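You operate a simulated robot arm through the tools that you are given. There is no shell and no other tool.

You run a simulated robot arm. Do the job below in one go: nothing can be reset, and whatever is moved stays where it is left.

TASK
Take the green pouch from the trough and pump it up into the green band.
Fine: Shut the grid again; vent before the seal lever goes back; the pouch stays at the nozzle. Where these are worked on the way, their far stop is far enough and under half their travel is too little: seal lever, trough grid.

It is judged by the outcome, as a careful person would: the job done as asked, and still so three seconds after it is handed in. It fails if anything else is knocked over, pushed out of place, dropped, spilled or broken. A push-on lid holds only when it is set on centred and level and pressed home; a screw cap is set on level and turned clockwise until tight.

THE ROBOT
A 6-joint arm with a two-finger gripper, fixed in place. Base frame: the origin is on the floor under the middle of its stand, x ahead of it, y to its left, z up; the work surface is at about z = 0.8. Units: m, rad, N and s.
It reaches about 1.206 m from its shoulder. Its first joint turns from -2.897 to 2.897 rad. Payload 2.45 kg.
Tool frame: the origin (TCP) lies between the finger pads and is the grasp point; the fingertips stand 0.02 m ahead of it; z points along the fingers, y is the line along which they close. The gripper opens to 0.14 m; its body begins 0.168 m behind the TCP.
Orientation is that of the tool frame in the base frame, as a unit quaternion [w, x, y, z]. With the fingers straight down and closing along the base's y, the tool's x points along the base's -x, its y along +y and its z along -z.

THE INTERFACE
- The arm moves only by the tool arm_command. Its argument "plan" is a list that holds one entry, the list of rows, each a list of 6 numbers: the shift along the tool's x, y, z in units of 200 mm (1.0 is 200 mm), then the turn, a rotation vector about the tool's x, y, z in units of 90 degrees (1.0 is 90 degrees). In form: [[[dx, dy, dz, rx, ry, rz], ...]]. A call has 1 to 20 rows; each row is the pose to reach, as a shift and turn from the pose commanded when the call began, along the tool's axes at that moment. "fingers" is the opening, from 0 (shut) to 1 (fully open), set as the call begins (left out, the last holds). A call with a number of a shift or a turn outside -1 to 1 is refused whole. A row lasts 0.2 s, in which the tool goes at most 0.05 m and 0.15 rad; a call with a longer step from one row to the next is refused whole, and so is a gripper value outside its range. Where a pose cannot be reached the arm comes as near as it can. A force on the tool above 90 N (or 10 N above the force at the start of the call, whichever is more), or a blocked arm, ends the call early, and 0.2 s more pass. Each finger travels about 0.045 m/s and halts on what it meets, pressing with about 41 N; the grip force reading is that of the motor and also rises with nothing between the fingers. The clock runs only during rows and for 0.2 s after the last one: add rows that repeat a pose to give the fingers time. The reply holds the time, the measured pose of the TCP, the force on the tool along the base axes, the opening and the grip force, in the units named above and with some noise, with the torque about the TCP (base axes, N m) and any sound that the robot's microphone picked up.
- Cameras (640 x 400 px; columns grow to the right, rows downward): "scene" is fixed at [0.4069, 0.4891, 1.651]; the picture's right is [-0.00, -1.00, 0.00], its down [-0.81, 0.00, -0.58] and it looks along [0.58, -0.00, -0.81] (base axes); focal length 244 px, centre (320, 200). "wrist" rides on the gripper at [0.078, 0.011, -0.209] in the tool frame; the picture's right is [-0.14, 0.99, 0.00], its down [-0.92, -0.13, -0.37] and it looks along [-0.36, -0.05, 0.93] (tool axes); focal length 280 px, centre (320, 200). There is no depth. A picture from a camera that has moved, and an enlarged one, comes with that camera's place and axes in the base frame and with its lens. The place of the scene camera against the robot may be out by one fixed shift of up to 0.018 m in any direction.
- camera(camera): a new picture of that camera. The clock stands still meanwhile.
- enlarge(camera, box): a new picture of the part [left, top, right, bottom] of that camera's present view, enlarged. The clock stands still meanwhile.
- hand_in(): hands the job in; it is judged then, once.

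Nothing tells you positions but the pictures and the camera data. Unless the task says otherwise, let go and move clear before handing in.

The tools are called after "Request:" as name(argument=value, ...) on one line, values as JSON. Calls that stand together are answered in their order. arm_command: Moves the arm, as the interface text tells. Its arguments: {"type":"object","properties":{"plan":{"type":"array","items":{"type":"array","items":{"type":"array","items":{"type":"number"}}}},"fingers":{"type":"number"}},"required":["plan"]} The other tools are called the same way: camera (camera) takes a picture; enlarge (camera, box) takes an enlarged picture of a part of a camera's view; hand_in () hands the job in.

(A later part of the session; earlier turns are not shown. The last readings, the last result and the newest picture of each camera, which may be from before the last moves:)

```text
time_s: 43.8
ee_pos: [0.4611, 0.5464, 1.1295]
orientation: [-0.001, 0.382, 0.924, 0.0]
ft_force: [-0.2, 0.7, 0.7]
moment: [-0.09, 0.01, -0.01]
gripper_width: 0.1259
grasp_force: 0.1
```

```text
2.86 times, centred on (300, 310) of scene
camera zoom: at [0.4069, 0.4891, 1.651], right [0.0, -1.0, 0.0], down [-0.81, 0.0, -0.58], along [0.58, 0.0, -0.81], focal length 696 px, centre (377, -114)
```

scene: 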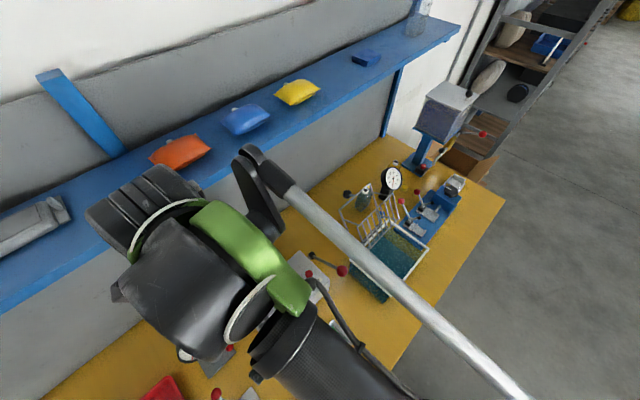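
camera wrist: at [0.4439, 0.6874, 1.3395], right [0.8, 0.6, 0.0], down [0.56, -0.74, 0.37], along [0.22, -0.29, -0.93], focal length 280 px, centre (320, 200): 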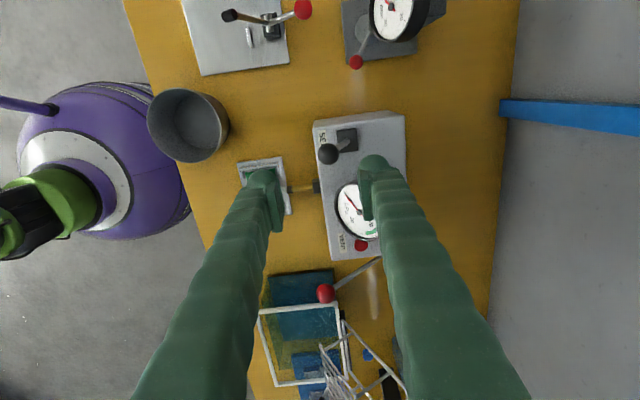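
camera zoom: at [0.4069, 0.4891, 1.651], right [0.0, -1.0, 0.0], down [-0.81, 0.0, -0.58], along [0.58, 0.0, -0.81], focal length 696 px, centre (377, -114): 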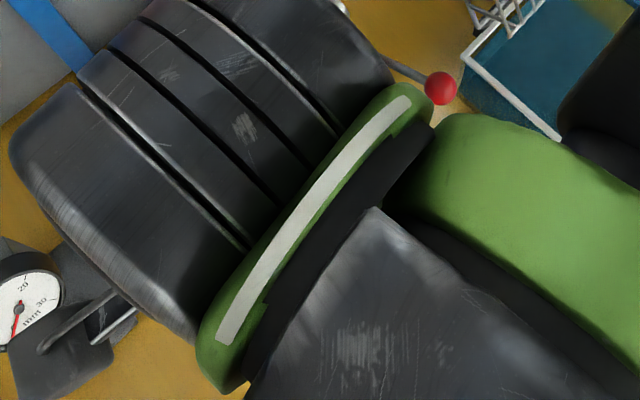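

The nozzle now reaches the spout. I'll look more closely to see whether there is a gap.

Request:
enlarge(camera="wrist", box=[290, 140, 350, 190])

```text
8.00 times, centred on (320, 165) of wrist
camera zoom: at [0.4144, 0.6097, 1.3382], right [0.8, 0.6, 0.0], down [0.56, -0.74, 0.37], along [0.22, -0.29, -0.93], focal length 2243 px, centre (320, 480)
```

zoom: 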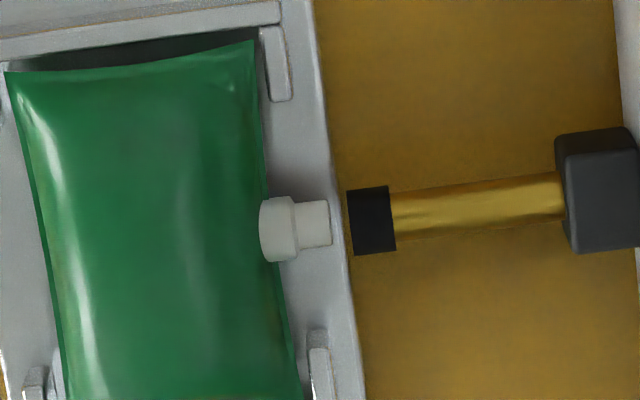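

There is a gap of a few millimetres between the nozzle tip and spout in this view. I'll test it by pumping once and reading the gauge. First I'll go above the pump ball, near (0.647, 0.437, 0.95), with the fingers closed.

Request:
arm_command(plan=[[[-0.2, 0.05, 0, 0, 0, 0], [-0.4, 0.1, 0, 0, 0, 0], [-0.6, 0.15, 0, 0, 0, 0], [-0.8, 0.2, 0, 0, 0, 0], [-0.98, 0.268, 0, 0, 0, 0], [-0.98, 0.268, 0, 0, 0, 0]]], fingers=0.0)

Request:
camera(camera="wrist")

Request:
camera(camera="scene")

```text
time_s: 45.2
ee_pos: [0.6374, 0.4463, 1.1305]
orientation: [0.001, 0.382, 0.924, 0.0]
ft_force: [-0.4, -0.1, 0.0]
moment: [0.0, 0.03, 0.02]
gripper_width: 0.001
grasp_force: 0.1
```

```text
taken
camera wrist: at [0.5906, 0.5091, 1.3391], right [0.8, 0.6, 0.0], down [0.56, -0.74, 0.37], along [0.22, -0.29, -0.93], focal length 280 px, centre (320, 200)
```

wrist: 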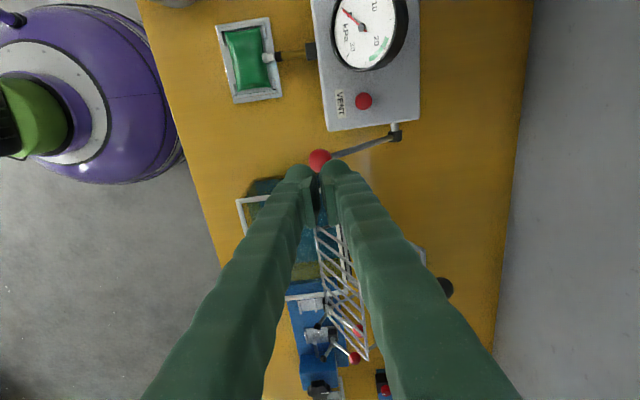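

```text
taken
```

scene: 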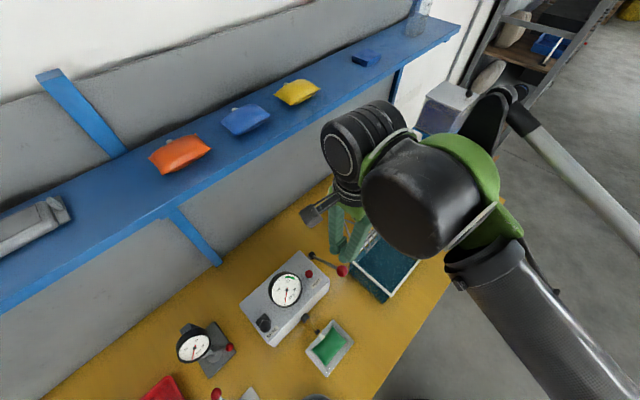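

The pump ball is confirmed near (0.646, 0.436, 0.95), and both cameras have a clear view of the gauge and pouch. I'll check the joint and gauge from here.

Request:
enlarge(camera="scene", box=[290, 305, 360, 375])

Request:
enlarge(camera="wrist", box=[210, 10, 330, 110])

Request:
enlarge(camera="scene", box=[240, 245, 360, 345])

```text
5.71 times, centred on (325, 340) of scene
camera zoom: at [0.4069, 0.4891, 1.651], right [0.0, -1.0, 0.0], down [-0.81, 0.0, -0.58], along [0.58, 0.0, -0.81], focal length 1393 px, centre (291, -600)
```

zoom: 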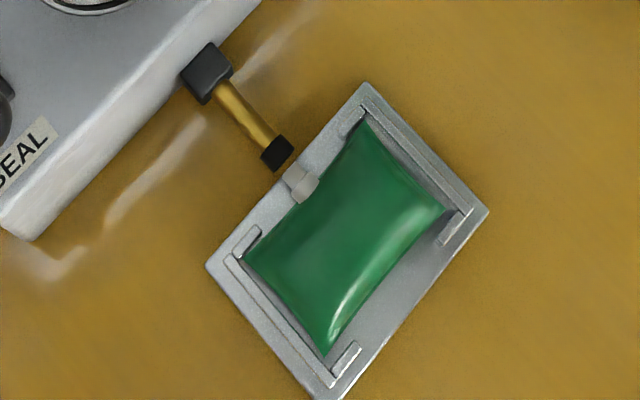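

```text
4.00 times, centred on (270, 60) of wrist
camera zoom: at [0.5906, 0.5091, 1.3391], right [0.8, 0.6, 0.0], down [0.56, -0.74, 0.37], along [0.22, -0.29, -0.93], focal length 1122 px, centre (520, 760)
```

zoom: 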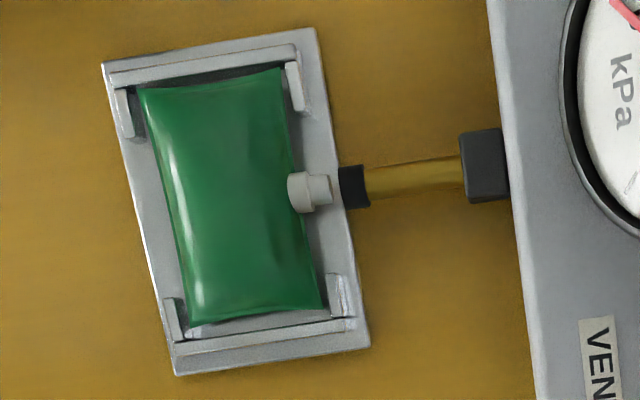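

```text
4.00 times, centred on (300, 295) of scene
camera zoom: at [0.4069, 0.4891, 1.651], right [0.0, -1.0, 0.0], down [-0.81, 0.0, -0.58], along [0.58, 0.0, -0.81], focal length 975 px, centre (400, -180)
```

zoom: 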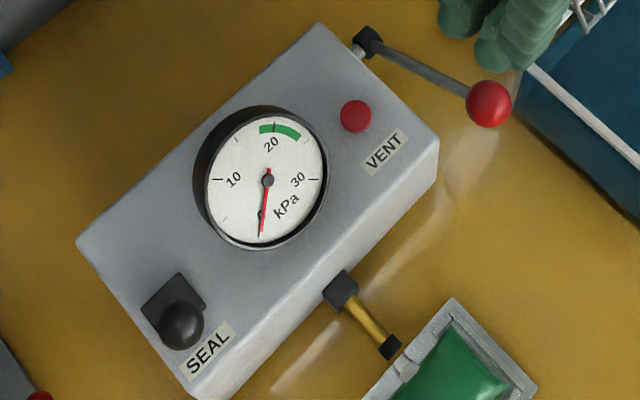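

The needle is at zero and the seal lever is forward. I'll move over the pump ball and come down to just above it.

Request:
arm_command(plan=[[[-0.067, -0.006, 0.15, 0, 0, 0], [-0.067, -0.006, 0.35, 0, 0, 0], [-0.067, -0.006, 0.55, 0, 0, 0], [-0.067, -0.006, 0.66, 0, 0, 0]]])

Request:
enlarge(camera="wrist", box=[240, 100, 400, 240])

Request:
enlarge(camera="scene", box=[240, 205, 400, 345])

```text
time_s: 46.2
ee_pos: [0.647, 0.4333, 0.9976]
orientation: [0.0, 0.383, 0.924, 0.002]
ft_force: [-0.2, 0.3, -0.3]
moment: [0.02, -0.04, -0.03]
gripper_width: 0.0003
grasp_force: 29.3
```

```text
2.86 times, centred on (320, 170) of wrist
camera zoom: at [0.5997, 0.4967, 1.2064], right [0.8, 0.6, 0.0], down [0.56, -0.74, 0.37], along [0.22, -0.29, -0.93], focal length 801 px, centre (320, 286)
```

zoom: 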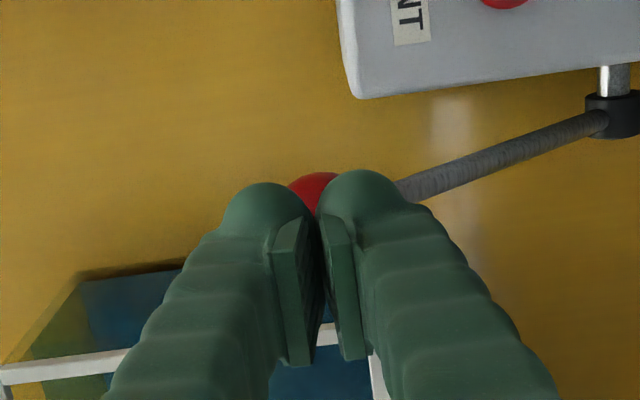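

```text
2.86 times, centred on (320, 275) of scene
camera zoom: at [0.4069, 0.4891, 1.651], right [0.0, -1.0, 0.0], down [-0.81, 0.0, -0.58], along [0.58, 0.0, -0.81], focal length 696 px, centre (320, -14)
```

zoom: 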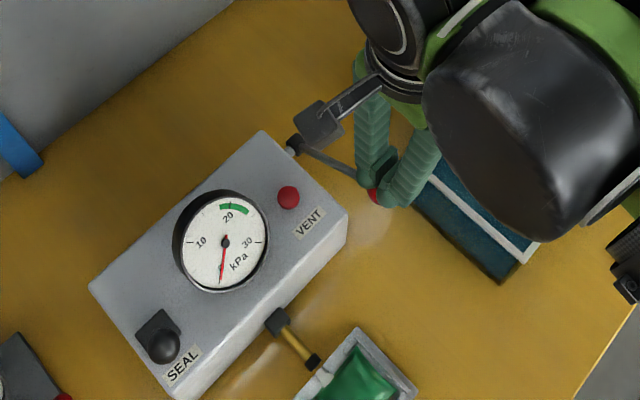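

The closed fingertips are just above the ball. I'll push it down along its arc part-way and read the force and gauge.

Request:
arm_command(plan=[[[0, 0, 0.05, 0, 0, 0], [0, -0.02, 0.1, 0, 0, 0], [0, -0.055, 0.16, 0, 0, 0], [0, -0.095, 0.2285, 0, 0, 0]]])

Request:
enlarge(camera="scene", box=[240, 205, 400, 345])

Request:
enlarge(camera="wrist", box=[240, 100, 400, 240])

```text
time_s: 47.2
ee_pos: [0.632, 0.419, 0.9519]
orientation: [0.0, 0.384, 0.924, 0.0]
ft_force: [-0.2, 0.2, 1.9]
moment: [0.0, 0.01, 0.0]
gripper_width: 0.0
grasp_force: 29.4
```

```text
2.86 times, centred on (320, 275) of scene
camera zoom: at [0.4069, 0.4891, 1.651], right [0.0, -1.0, 0.0], down [-0.81, 0.0, -0.58], along [0.58, 0.0, -0.81], focal length 696 px, centre (320, -14)
```

zoom: 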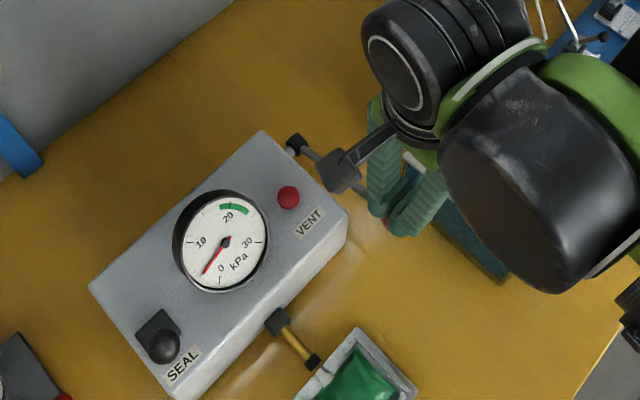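

```text
2.86 times, centred on (320, 170) of wrist
camera zoom: at [0.5856, 0.4831, 1.161], right [0.8, 0.6, 0.0], down [0.56, -0.74, 0.37], along [0.22, -0.29, -0.93], focal length 801 px, centre (320, 286)
```

zoom: 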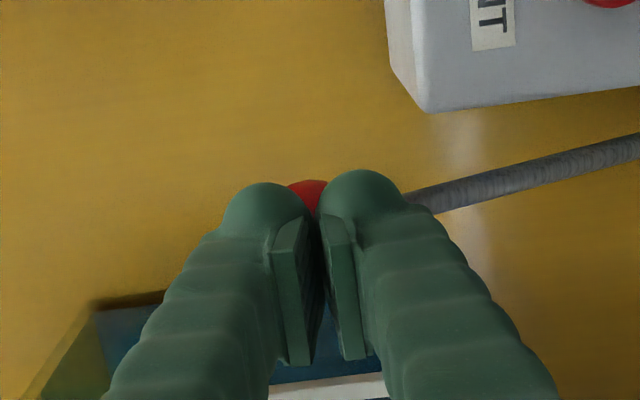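

The gauge rose to about 3–4 kPa, so the seal works. I'll continue the stroke downward carefully.

Request:
arm_command(plan=[[[0, -0.022, 0.07, 0, 0, 0], [0, -0.0415, 0.1385, 0, 0, 0], [0, -0.057, 0.21, 0, 0, 0], [0, -0.0675, 0.2835, 0, 0, 0]]])

Request:
enlarge(camera="scene", box=[240, 205, 400, 345])

Request:
enlarge(camera="wrist", box=[240, 100, 400, 240])

```text
time_s: 48.1
ee_pos: [0.6227, 0.4111, 0.9142]
orientation: [0.002, 0.382, 0.924, 0.002]
ft_force: [-3.9, -2.7, 69.4]
moment: [-0.16, 0.19, 0.03]
gripper_width: 0.0061
grasp_force: 29.1
stopped in row 4: the force on the tool passed its limit at 123 N (the readings are from after the stop); the commanded pose is now the measured one
```

```text
2.86 times, centred on (320, 275) of scene
camera zoom: at [0.4069, 0.4891, 1.651], right [0.0, -1.0, 0.0], down [-0.81, 0.0, -0.58], along [0.58, 0.0, -0.81], focal length 696 px, centre (320, -14)
```

zoom: 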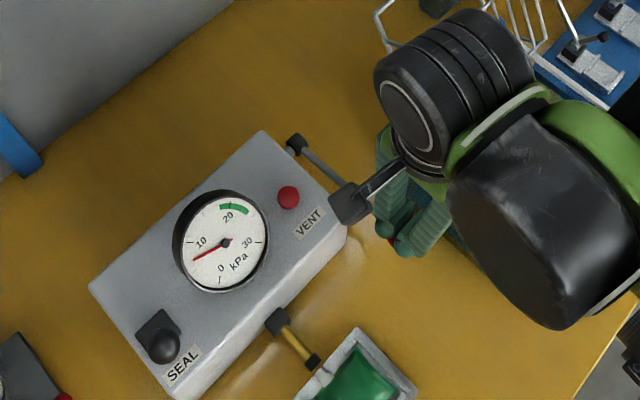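

```text
2.86 times, centred on (320, 170) of wrist
camera zoom: at [0.5749, 0.4735, 1.1227], right [0.8, 0.6, 0.01], down [0.56, -0.74, 0.37], along [0.23, -0.29, -0.93], focal length 801 px, centre (320, 286)
```

zoom: 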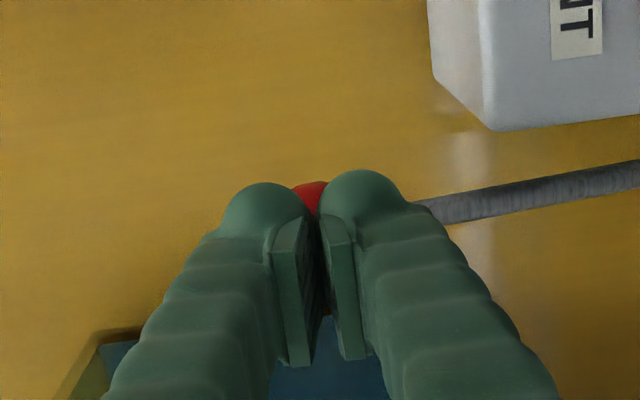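

The pump lever bottomed at its stop with the gauge at about 6.5 kPa, so three strokes should land in the band. I'll rise and see whether the lever springs back.

Request:
arm_command(plan=[[[0, 0.01, -0.05, 0, 0, 0], [0, 0.03, -0.15, 0, 0, 0], [0, 0.08, -0.28, 0, 0, 0], [0, 0.15, -0.42, 0, 0, 0]]])

Request:
enlarge(camera="scene", box=[240, 205, 400, 345])

Request:
enlarge(camera="wrist", box=[240, 80, 420, 220])

```text
time_s: 49.1
ee_pos: [0.6474, 0.4329, 0.9939]
orientation: [0.001, 0.383, 0.924, 0.001]
ft_force: [0.1, 0.4, -0.3]
moment: [-0.03, 0.0, -0.02]
gripper_width: 0.0
grasp_force: 29.1
```

```text
2.86 times, centred on (320, 275) of scene
camera zoom: at [0.4069, 0.4891, 1.651], right [0.0, -1.0, 0.0], down [-0.81, 0.0, -0.58], along [0.58, 0.0, -0.81], focal length 696 px, centre (320, -14)
```

zoom: 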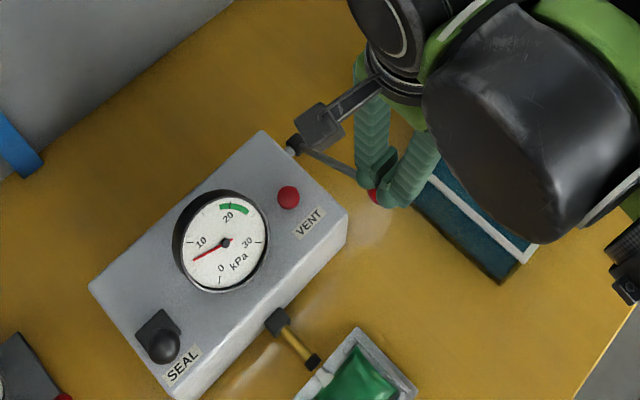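

```text
2.86 times, centred on (330, 150) of wrist
camera zoom: at [0.6002, 0.4963, 1.2024], right [0.8, 0.6, 0.0], down [0.56, -0.74, 0.37], along [0.23, -0.29, -0.93], focal length 801 px, centre (291, 343)
```

zoom: 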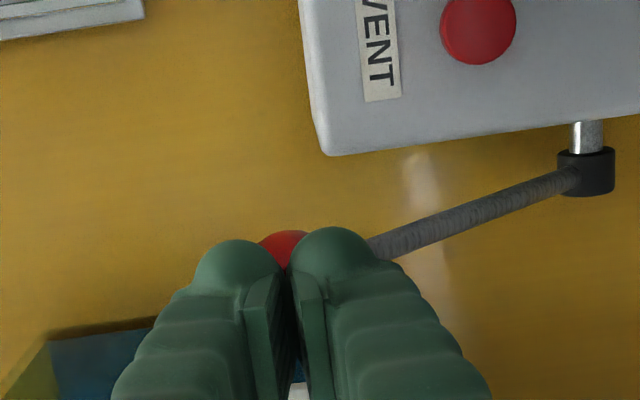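

The lever springs back by itself and the pressure holds. Second stroke now, stopping gently near the bottom.

Request:
arm_command(plan=[[[0, -0.02, 0.07, 0, 0, 0], [0, -0.061, 0.1445, 0, 0, 0], [0, -0.095, 0.21, 0, 0, 0], [0, -0.123, 0.278, 0, 0, 0], [0, -0.145, 0.3485, 0, 0, 0], [0, -0.152, 0.375, 0, 0, 0]]])

Request:
enlarge(camera="scene", box=[265, 260, 315, 310])

```text
time_s: 50.5
ee_pos: [0.6256, 0.4109, 0.9179]
orientation: [0.001, 0.382, 0.924, 0.001]
ft_force: [1.3, -1.4, 3.0]
moment: [-0.06, 0.03, 0.03]
gripper_width: 0.0001
grasp_force: 29.1
```

```text
8.00 times, centred on (290, 285) of scene
camera zoom: at [0.4069, 0.4891, 1.651], right [0.0, -1.0, 0.0], down [-0.81, 0.0, -0.58], along [0.58, 0.0, -0.81], focal length 1950 px, centre (560, -480)
```

zoom: 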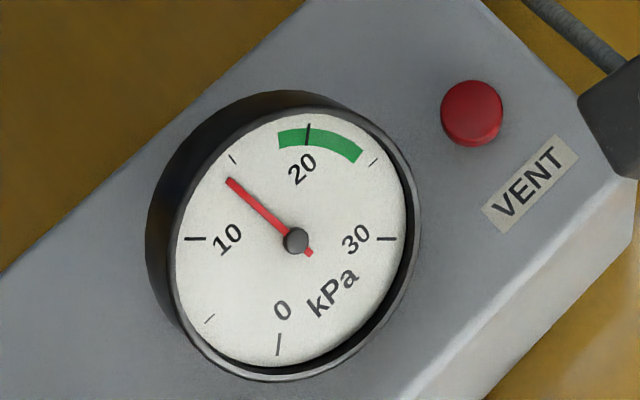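

The gauge reads about 14 kPa, so one more full stroke should bring it to about 21. I'll let the lever up and make the third stroke, pausing before the bottom to read.

Request:
arm_command(plan=[[[0, 0.01, -0.05, 0, 0, 0], [0, 0.03, -0.15, 0, 0, 0], [0, 0.08, -0.27, 0, 0, 0], [0, 0.152, -0.38, 0, 0, 0], [0, 0.152, -0.38, 0, 0, 0]]])

Request:
enlarge(camera="scene", box=[265, 260, 315, 310])

Request:
enlarge(camera="wrist", box=[240, 80, 420, 220])

```text
time_s: 51.7
ee_pos: [0.6466, 0.4332, 0.9955]
orientation: [0.0, 0.383, 0.924, 0.002]
ft_force: [-0.6, -0.7, 0.5]
moment: [-0.04, 0.01, -0.01]
gripper_width: 0.0
grasp_force: 29.8
```

```text
8.00 times, centred on (290, 285) of scene
camera zoom: at [0.4069, 0.4891, 1.651], right [0.0, -1.0, 0.0], down [-0.81, 0.0, -0.58], along [0.58, 0.0, -0.81], focal length 1950 px, centre (560, -480)
```

zoom: 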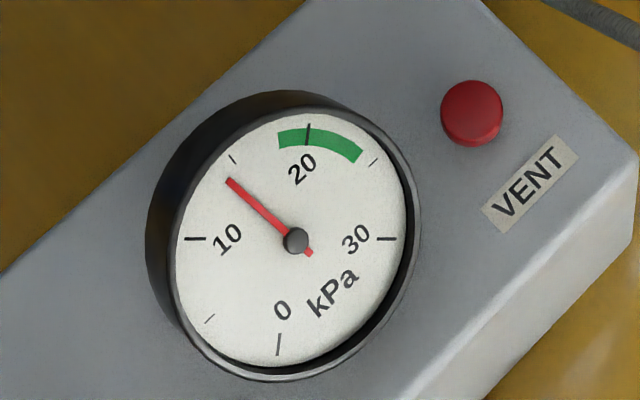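

```text
2.86 times, centred on (330, 150) of wrist
camera zoom: at [0.5987, 0.4956, 1.2043], right [0.8, 0.6, 0.0], down [0.56, -0.74, 0.37], along [0.23, -0.29, -0.93], focal length 801 px, centre (291, 343)
```

zoom: 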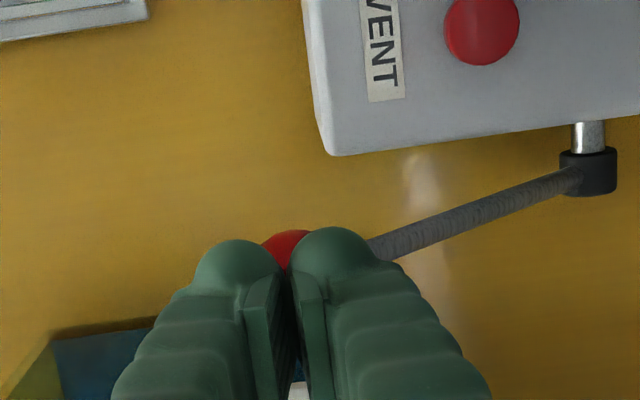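

Pressure holds at about 14 kPa. Third stroke, first part.

Request:
arm_command(plan=[[[0, -0.02, 0.078, 0, 0, 0], [0, -0.061, 0.1525, 0, 0, 0], [0, -0.095, 0.218, 0, 0, 0], [0, -0.123, 0.286, 0, 0, 0]]])

Request:
enlarge(camera="scene", box=[265, 260, 315, 310])

```text
time_s: 52.7
ee_pos: [0.6272, 0.4167, 0.9391]
orientation: [0.001, 0.383, 0.924, 0.002]
ft_force: [-2.1, -1.8, 4.0]
moment: [-0.04, 0.09, -0.03]
gripper_width: 0.0001
grasp_force: 29.8
```

```text
8.00 times, centred on (290, 285) of scene
camera zoom: at [0.4069, 0.4891, 1.651], right [0.0, -1.0, 0.0], down [-0.81, 0.0, -0.58], along [0.58, 0.0, -0.81], focal length 1950 px, centre (560, -480)
```

zoom: 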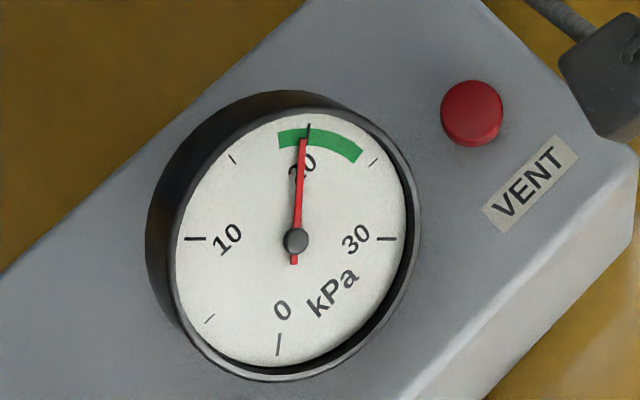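

It reads about 19.5 kPa, just inside the band. A few millimetres more will centre it.

Request:
arm_command(plan=[[[0, -0.01, 0.035, 0, 0, 0]]])

Request:
enlarge(camera="scene", box=[265, 260, 315, 310])

```text
time_s: 53.1
ee_pos: [0.6271, 0.4154, 0.9326]
orientation: [0.001, 0.383, 0.924, 0.002]
ft_force: [-2.6, -1.9, 3.9]
moment: [-0.04, 0.08, -0.03]
gripper_width: 0.0002
grasp_force: 29.6
```

```text
8.00 times, centred on (290, 285) of scene
camera zoom: at [0.4069, 0.4891, 1.651], right [0.0, -1.0, 0.0], down [-0.81, 0.0, -0.58], along [0.58, 0.0, -0.81], focal length 1950 px, centre (560, -480)
```

zoom: 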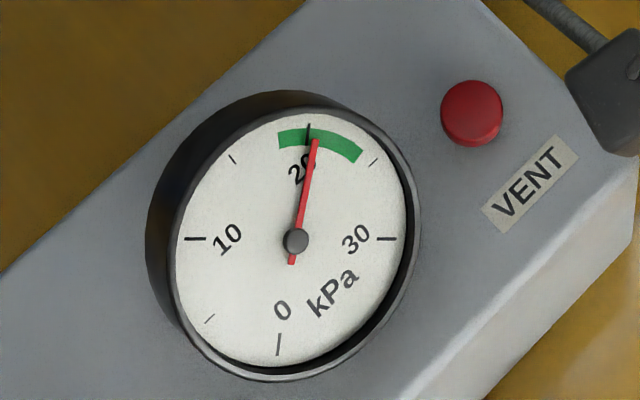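

The needle is at about 20.6 kPa, well inside the green band. I'll let the pump lever rise gently and confirm the reading holds.

Request:
arm_command(plan=[[[0, 0.01, -0.05, 0, 0, 0], [0, 0.04, -0.15, 0, 0, 0], [0, 0.09, -0.25, 0, 0, 0], [0, 0.13, -0.4, 0, 0, 0], [0, 0.13, -0.6, 0, 0, 0], [0, 0.13, -0.8, 0, 0, 0]]])

Request:
enlarge(camera="scene", box=[265, 260, 315, 310])

Request:
camera(camera="scene")

Request:
camera(camera="wrist")

```text
time_s: 54.5
ee_pos: [0.6464, 0.4315, 1.092]
orientation: [0.0, 0.382, 0.924, 0.002]
ft_force: [0.2, -1.3, -0.4]
moment: [0.0, -0.01, 0.0]
gripper_width: 0.0001
grasp_force: 29.7
```

```text
8.00 times, centred on (290, 285) of scene
camera zoom: at [0.4069, 0.4891, 1.651], right [0.0, -1.0, 0.0], down [-0.81, 0.0, -0.58], along [0.58, 0.0, -0.81], focal length 1950 px, centre (560, -480)
```

zoom: 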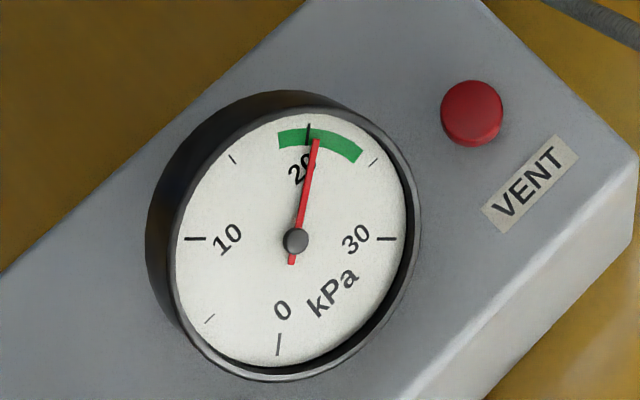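

```text
taken
```

scene: 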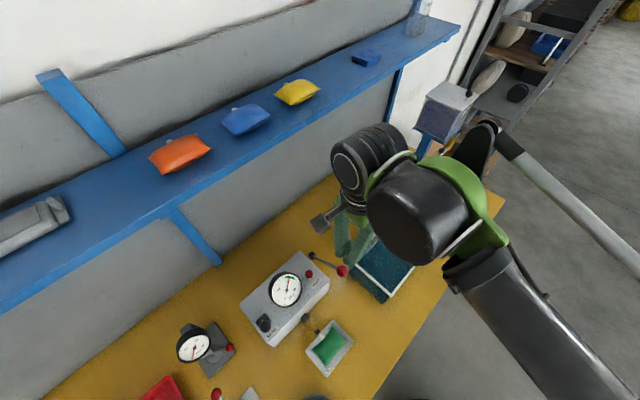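

```text
taken
camera wrist: at [0.5994, 0.4951, 1.3003], right [0.8, 0.6, 0.0], down [0.56, -0.74, 0.37], along [0.23, -0.29, -0.93], focal length 280 px, centre (320, 200)
```

wrist: 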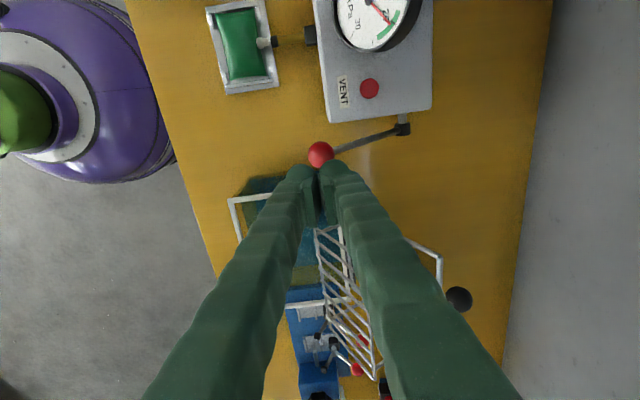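

The pressure holds in the green band. I'll look at the pouch and nozzle now.

Request:
enlarge(camera="wrist", box=[195, 0, 315, 100])

Request:
enlarge(camera="scene", box=[290, 305, 360, 375])

```text
4.00 times, centred on (255, 50) of wrist
camera zoom: at [0.5994, 0.4951, 1.3003], right [0.8, 0.6, 0.0], down [0.56, -0.74, 0.37], along [0.23, -0.29, -0.93], focal length 1122 px, centre (580, 800)
```

zoom: 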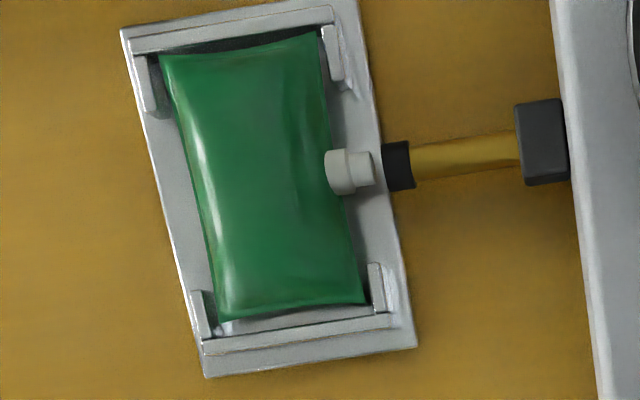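

```text
5.71 times, centred on (325, 340) of scene
camera zoom: at [0.4069, 0.4891, 1.651], right [0.0, -1.0, 0.0], down [-0.81, 0.0, -0.58], along [0.58, 0.0, -0.81], focal length 1393 px, centre (291, -600)
```

zoom: 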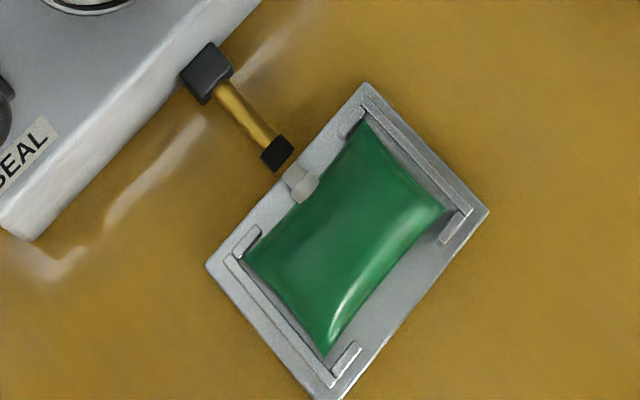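

The reading is steady at about 20.7 kPa with the pouch sealed at the nozzle. Next is venting before the seal lever goes back: I place the red VENT button at about (0.649, 0.532), and I'll move above it.

Request:
arm_command(plan=[[[0.115, 0.12, 0, 0, 0, 0], [0.23, 0.243, 0, 0, 0, 0], [0.346, 0.3645, 0.1, 0, 0, 0], [0.346, 0.3645, 0.3, 0, 0, 0], [0.346, 0.3645, 0.45, 0, 0, 0]]])

Request:
camera(camera="wrist")

Request:
enlarge(camera="scene", box=[240, 225, 380, 345])

```text
time_s: 55.7
ee_pos: [0.6471, 0.5362, 1.0006]
orientation: [0.001, 0.383, 0.924, 0.002]
ft_force: [-0.2, -0.3, -0.6]
moment: [0.01, 0.01, 0.03]
gripper_width: 0.0
grasp_force: 29.5
```

```text
taken
camera wrist: at [0.5994, 0.5984, 1.2092], right [0.8, 0.6, 0.0], down [0.56, -0.74, 0.37], along [0.23, -0.29, -0.93], focal length 280 px, centre (320, 200)
```

wrist: 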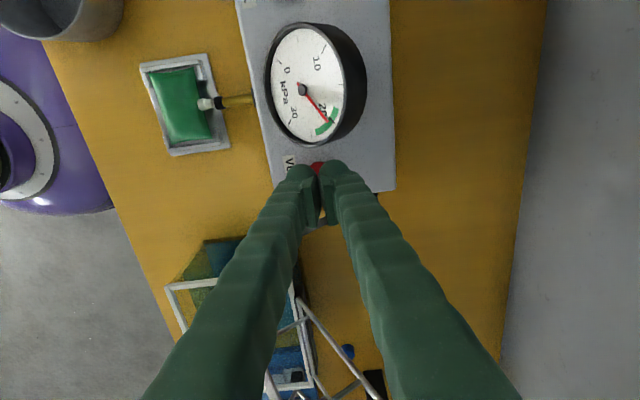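

```text
3.33 times, centred on (310, 285) of scene
camera zoom: at [0.4069, 0.4891, 1.651], right [0.0, -1.0, 0.0], down [-0.81, 0.0, -0.58], along [0.58, 0.0, -0.81], focal length 812 px, centre (353, -83)
```

zoom: 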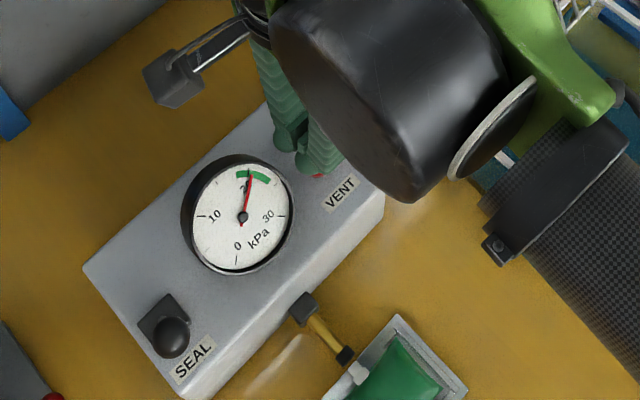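

Request:
enlarge(camera="wrist", box=[270, 130, 370, 210])

```text
5.00 times, centred on (320, 170) of wrist
camera zoom: at [0.5994, 0.5984, 1.2092], right [0.8, 0.6, 0.0], down [0.56, -0.74, 0.37], along [0.23, -0.29, -0.93], focal length 1402 px, centre (320, 350)
```

zoom: 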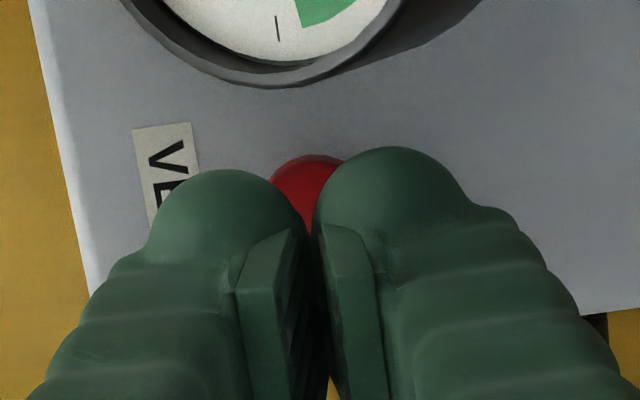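

The closed fingertips form a valley right over the button. I'll shift 16 mm so one rounded fingertip is centred on it, then go down to just above it.

Request:
arm_command(plan=[[[-0.0125, 0.08, 0, 0, 0, 0], [-0.0125, 0.08, 0.1, 0, 0, 0], [-0.0125, 0.08, 0.2, 0, 0, 0]]])

Request:
enlarge(camera="wrist", box=[250, 130, 370, 220])

Request:
enlarge(camera="scene", box=[265, 245, 345, 315])

```text
time_s: 56.5
ee_pos: [0.6614, 0.5424, 0.9601]
orientation: [0.001, 0.383, 0.924, 0.001]
ft_force: [0.8, 0.2, -0.5]
moment: [0.04, -0.01, -0.01]
gripper_width: 0.0002
grasp_force: 29.5
```

```text
4.44 times, centred on (310, 175) of wrist
camera zoom: at [0.6138, 0.6053, 1.1683], right [0.8, 0.6, 0.0], down [0.56, -0.74, 0.37], along [0.23, -0.29, -0.93], focal length 1246 px, centre (364, 311)
```

zoom: 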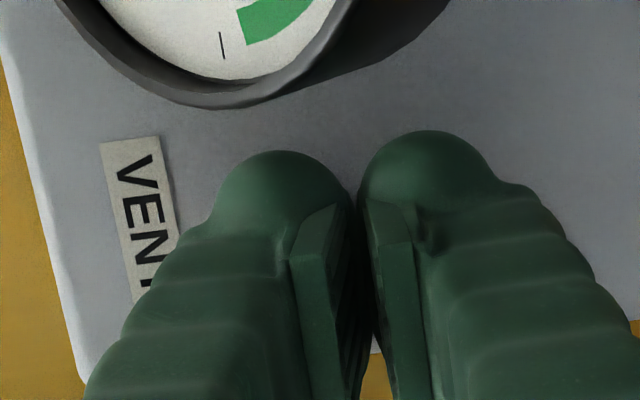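

```text
5.71 times, centred on (305, 280) of scene
camera zoom: at [0.4069, 0.4891, 1.651], right [0.0, -1.0, 0.0], down [-0.81, 0.0, -0.58], along [0.58, 0.0, -0.81], focal length 1393 px, centre (406, -257)
```

zoom: 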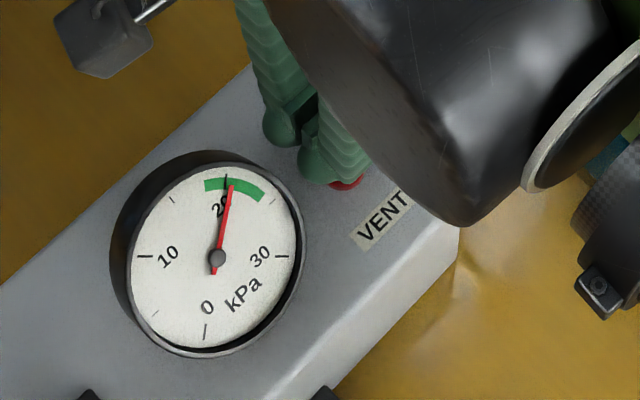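

One fingertip is over the button. I'll press down slowly and watch the force and gauge.

Request:
arm_command(plan=[[[0, 0, 0.025, 0, 0, 0], [0, 0, 0.045, 0, 0, 0]]])

Request:
enlarge(camera="scene", box=[265, 245, 345, 315])

```text
time_s: 57.1
ee_pos: [0.6608, 0.5423, 0.9517]
orientation: [0.002, 0.382, 0.924, 0.001]
ft_force: [-0.5, 0.0, 0.2]
moment: [0.02, -0.02, 0.01]
gripper_width: 0.0
grasp_force: 29.8
```

```text
5.71 times, centred on (305, 280) of scene
camera zoom: at [0.4069, 0.4891, 1.651], right [0.0, -1.0, 0.0], down [-0.81, 0.0, -0.58], along [0.58, 0.0, -0.81], focal length 1393 px, centre (406, -257)
```

zoom: 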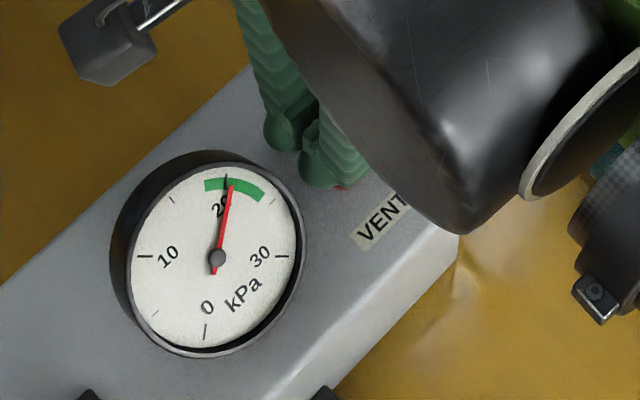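

Request:
arm_command(plan=[[[0, 0, 0.02, 0, 0, 0], [0, 0, 0.035, 0, 0, 0]]])

Request:
enlarge(camera="scene", box=[265, 245, 345, 315])

```text
time_s: 57.7
ee_pos: [0.6614, 0.5421, 0.9454]
orientation: [0.0, 0.383, 0.924, 0.001]
ft_force: [0.6, 0.4, 0.1]
moment: [-0.02, -0.04, 0.05]
gripper_width: 0.0
grasp_force: 29.3
```

```text
5.71 times, centred on (305, 280) of scene
camera zoom: at [0.4069, 0.4891, 1.651], right [0.0, -1.0, 0.0], down [-0.81, 0.0, -0.58], along [0.58, 0.0, -0.81], focal length 1393 px, centre (406, -257)
```

zoom: 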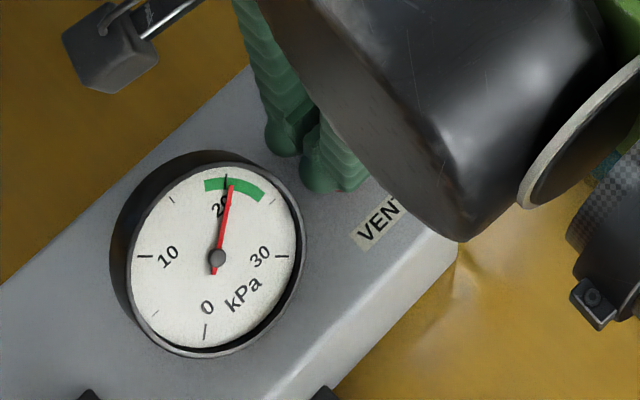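

Request:
arm_command(plan=[[[0, 0, 0.015, 0, 0, 0], [0, 0, 0.03, 0, 0, 0]]])

Request:
enlarge(camera="scene", box=[265, 245, 345, 315])

```text
time_s: 58.3
ee_pos: [0.6609, 0.5426, 0.9393]
orientation: [0.0, 0.383, 0.924, 0.001]
ft_force: [1.7, 0.2, 2.8]
moment: [-0.05, 0.02, -0.01]
gripper_width: 0.0001
grasp_force: 29.0
heard: click
```

```text
5.71 times, centred on (305, 280) of scene
camera zoom: at [0.4069, 0.4891, 1.651], right [0.0, -1.0, 0.0], down [-0.81, 0.0, -0.58], along [0.58, 0.0, -0.81], focal length 1393 px, centre (406, -257)
```

zoom: 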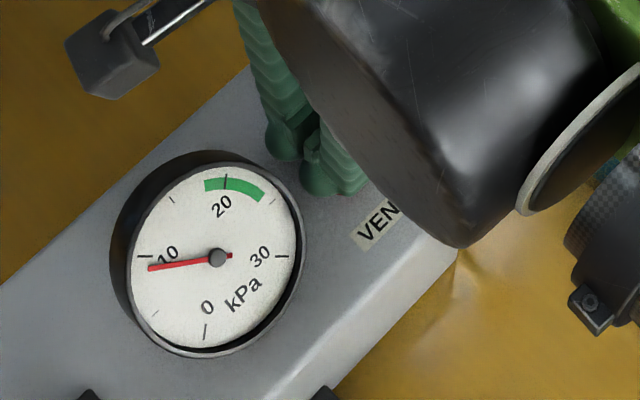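

A click was heard and the pressure is falling. I'll hold the button down until it reaches zero.

Request:
arm_command(plan=[[[0, 0, 0.003, 0, 0, 0], [0, 0, 0.003, 0, 0, 0], [0, 0, 0.003, 0, 0, 0], [0, 0, 0.003, 0, 0, 0], [0, 0, 0.003, 0, 0, 0], [0, 0, 0.003, 0, 0, 0]]])

Request:
enlarge(camera="scene", box=[265, 245, 345, 315])

```text
time_s: 59.7
ee_pos: [0.6613, 0.5421, 0.9391]
orientation: [0.001, 0.383, 0.924, 0.001]
ft_force: [-1.4, -0.2, 3.0]
moment: [0.01, 0.03, 0.0]
gripper_width: 0.0
grasp_force: 29.7
```

```text
5.71 times, centred on (305, 280) of scene
camera zoom: at [0.4069, 0.4891, 1.651], right [0.0, -1.0, 0.0], down [-0.81, 0.0, -0.58], along [0.58, 0.0, -0.81], focal length 1393 px, centre (406, -257)
```

zoom: 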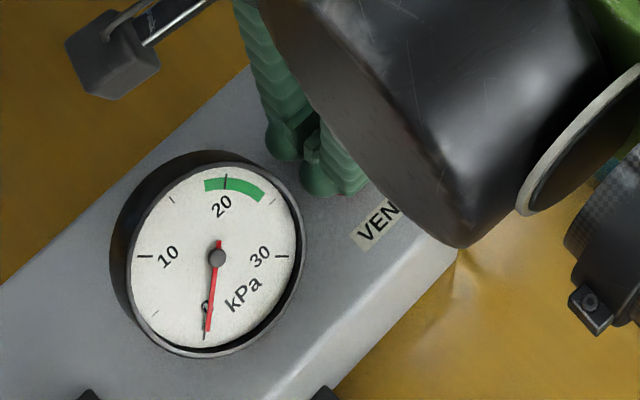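

The gauge is at zero, so it is vented. I'll rise clear and go to the seal lever to put it back.

Request:
arm_command(plan=[[[0, 0, -0.1, 0, 0, 0], [0, 0, -0.3, 0, 0, 0], [0, 0, -0.5, 0, 0, 0], [0, 0, -0.7, 0, 0, 0], [0, 0, -0.9, 0, 0, 0]]], fingers=0.0)

Request:
camera(camera="wrist")

Request:
enlarge(camera="scene", box=[220, 240, 380, 380])

```text
time_s: 60.9
ee_pos: [0.6609, 0.5416, 1.1191]
orientation: [0.0, 0.383, 0.924, 0.003]
ft_force: [-0.3, 0.0, -0.4]
moment: [-0.01, 0.01, 0.03]
gripper_width: 0.0
grasp_force: 29.3
```

```text
taken
camera wrist: at [0.6142, 0.6039, 1.3273], right [0.8, 0.6, 0.0], down [0.56, -0.74, 0.37], along [0.23, -0.29, -0.93], focal length 280 px, centre (320, 200)
```

wrist: 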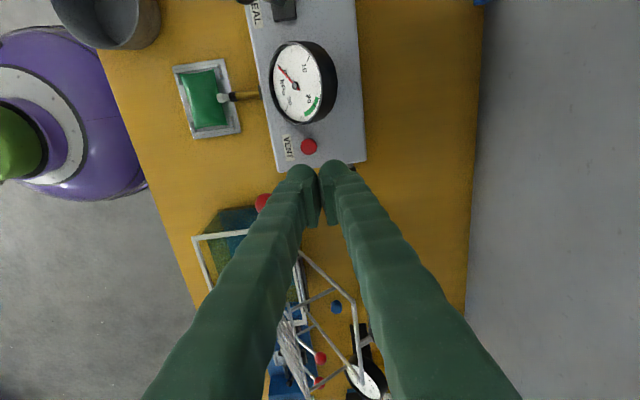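

```text
2.86 times, centred on (300, 310) of scene
camera zoom: at [0.4069, 0.4891, 1.651], right [0.0, -1.0, 0.0], down [-0.81, 0.0, -0.58], along [0.58, 0.0, -0.81], focal length 696 px, centre (377, -114)
```

zoom: 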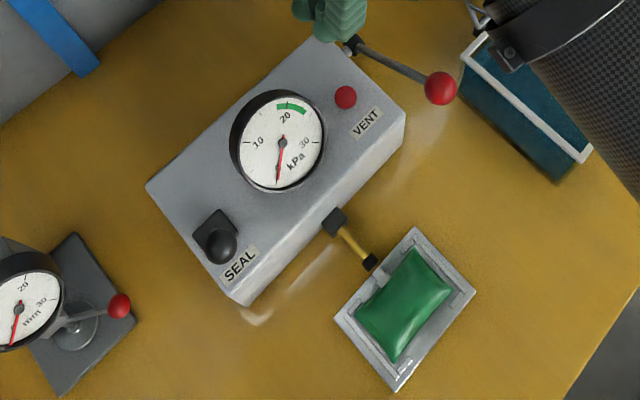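

The gauge still reads zero, the seal lever is forward, and the pouch is in place. I'll move the closed fingers to the robot side of the seal knob so I can push it back.

Request:
arm_command(plan=[[[0.18, -0.105, 0, 0, 0, 0], [0.36, -0.21, 0, 0, 0, 0], [0.54, -0.315, 0, 0, 0, 0], [0.72, -0.42, 0, 0, 0, 0], [0.9065, -0.525, 0, 0, 0, 0], [0.9065, -0.525, 0, 0, 0, 0]]])

Request:
camera(camera="wrist")

Request:
enlarge(camera="wrist", box=[260, 100, 420, 220])

```text
time_s: 62.3
ee_pos: [0.4578, 0.5991, 1.1171]
orientation: [0.001, 0.383, 0.924, 0.001]
ft_force: [-0.2, -0.8, -0.1]
moment: [0.02, -0.02, -0.02]
gripper_width: 0.0
grasp_force: 29.1
```

```text
taken
camera wrist: at [0.4102, 0.6607, 1.3259], right [0.8, 0.6, 0.0], down [0.56, -0.74, 0.37], along [0.23, -0.29, -0.93], focal length 280 px, centre (320, 200)
```

wrist: 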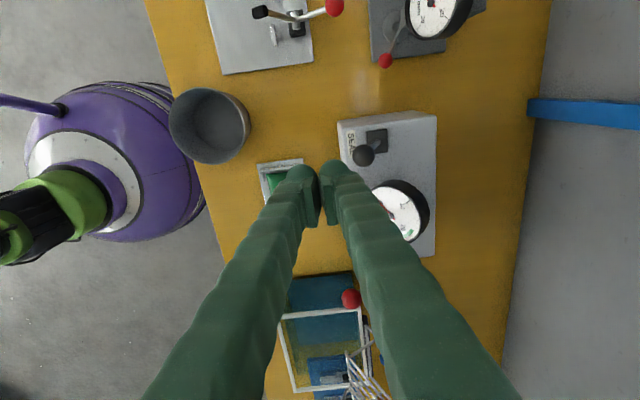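

```text
3.33 times, centred on (340, 160) of wrist
camera zoom: at [0.4102, 0.6607, 1.3259], right [0.8, 0.6, 0.0], down [0.56, -0.74, 0.37], along [0.23, -0.29, -0.93], focal length 935 px, centre (253, 333)
```

zoom: 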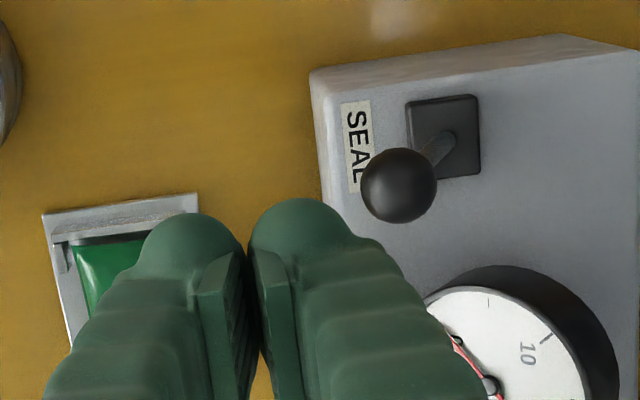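

The knob is at e2 ≈ 0.80, just beyond the fingers. I'll lower to knob height.

Request:
arm_command(plan=[[[-0.025, 0, 0.2, 0, 0, 0], [-0.025, 0, 0.4, 0, 0, 0], [-0.025, 0, 0.58, 0, 0, 0]]])

Request:
enlarge(camera="wrist", box=[260, 120, 420, 240])

```text
time_s: 63.1
ee_pos: [0.462, 0.595, 1.0015]
orientation: [0.001, 0.383, 0.924, 0.002]
ft_force: [0.0, 0.0, 0.7]
moment: [-0.01, -0.01, 0.0]
gripper_width: 0.0001
grasp_force: 29.4
```

```text
3.33 times, centred on (340, 180) of wrist
camera zoom: at [0.4141, 0.6586, 1.2094], right [0.8, 0.6, 0.0], down [0.56, -0.74, 0.37], along [0.23, -0.29, -0.93], focal length 935 px, centre (253, 267)
```

zoom: 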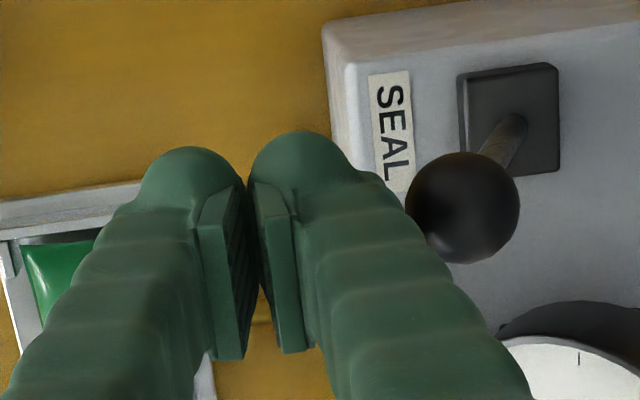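

Now I'll push the knob away from the robot, back toward its starting side.

Request:
arm_command(plan=[[[0, 0.05, 0, 0, 0, 0], [0, 0.1, 0, 0, 0, 0], [0, 0.15, 0, 0, 0, 0], [0, 0.2, 0, 0, 0, 0], [0, 0.24, 0, 0, 0, 0]]])

Request:
enlarge(camera="wrist", box=[260, 120, 420, 240])

```text
time_s: 64.3
ee_pos: [0.4954, 0.6272, 1.0025]
orientation: [0.001, 0.383, 0.924, 0.001]
ft_force: [-0.1, -0.7, 0.1]
moment: [0.02, 0.01, 0.01]
gripper_width: 0.0
grasp_force: 29.9
```

```text
3.33 times, centred on (340, 180) of wrist
camera zoom: at [0.4483, 0.6899, 1.2112], right [0.8, 0.6, 0.0], down [0.56, -0.74, 0.37], along [0.23, -0.29, -0.93], focal length 935 px, centre (253, 267)
```

zoom: 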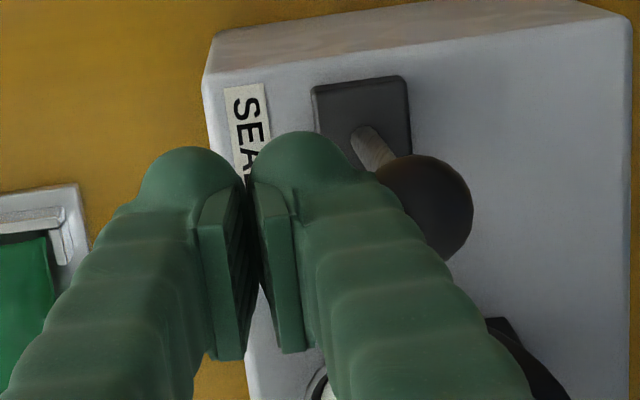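

The lever is past upright. I'll continue gently to its stop.

Request:
arm_command(plan=[[[0, 0.03, 0, 0, 0, 0], [0, 0.06, 0, 0, 0, 0], [0, 0.08, 0, 0, 0, 0]]])

Request:
enlarge(camera="wrist", box=[260, 120, 420, 240])

```text
time_s: 65.1
ee_pos: [0.5066, 0.6376, 1.0031]
orientation: [0.001, 0.383, 0.924, 0.001]
ft_force: [0.5, 0.3, 0.0]
moment: [0.04, 0.0, 0.04]
gripper_width: 0.0
grasp_force: 29.0
```

```text
3.33 times, centred on (340, 180) of wrist
camera zoom: at [0.4594, 0.7011, 1.2112], right [0.8, 0.6, 0.0], down [0.56, -0.74, 0.37], along [0.23, -0.29, -0.93], focal length 935 px, centre (253, 267)
```

zoom: 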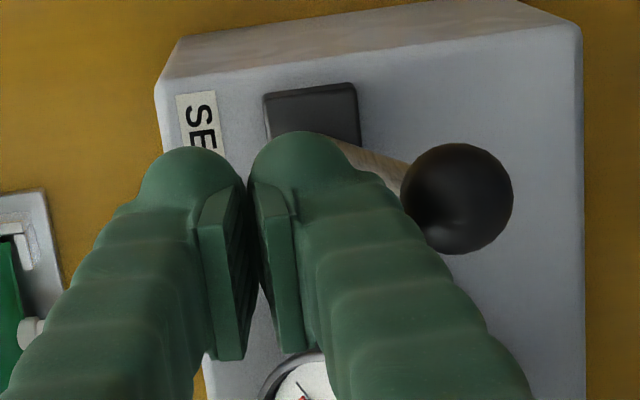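

The lever has flipped over to its rear stop by itself. I'll back off, rise, and check that the nozzle has withdrawn and the pouch has stayed.

Request:
arm_command(plan=[[[0, -0.05, 0, 0, 0, 0], [0, -0.1, -0.1, 0, 0, 0], [0, -0.1, -0.3, 0, 0, 0], [0, -0.1, -0.5, 0, 0, 0], [0, -0.1, -0.65, 0, 0, 0]]])

Request:
camera(camera="wrist")

Request:
camera(camera="scene")

```text
time_s: 66.3
ee_pos: [0.4914, 0.6229, 1.1321]
orientation: [0.002, 0.383, 0.924, 0.001]
ft_force: [0.3, 0.3, -0.2]
moment: [0.0, -0.04, -0.01]
gripper_width: 0.0
grasp_force: 29.4
```

```text
taken
camera wrist: at [0.4439, 0.6861, 1.3409], right [0.8, 0.6, 0.0], down [0.56, -0.74, 0.37], along [0.23, -0.29, -0.93], focal length 280 px, centre (320, 200)
```

wrist: 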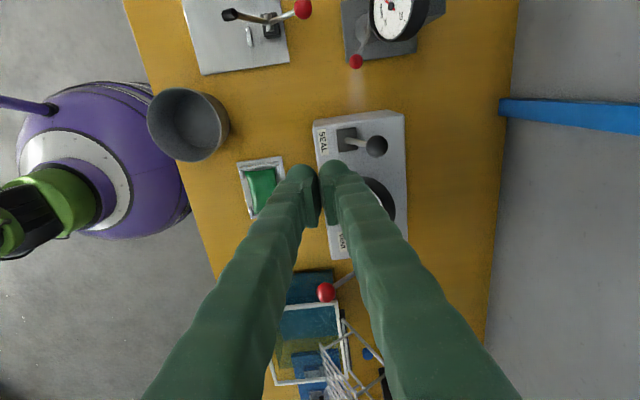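

```text
taken
```

scene: 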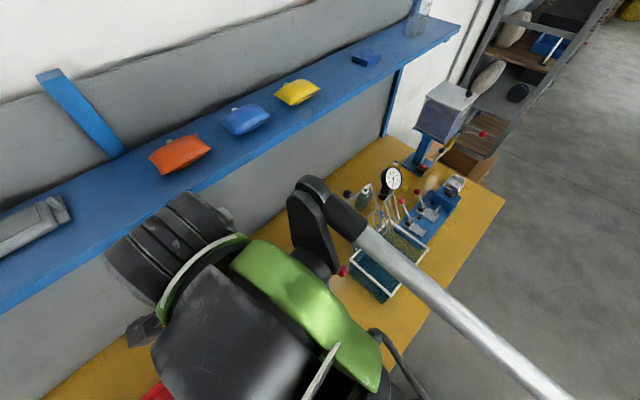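

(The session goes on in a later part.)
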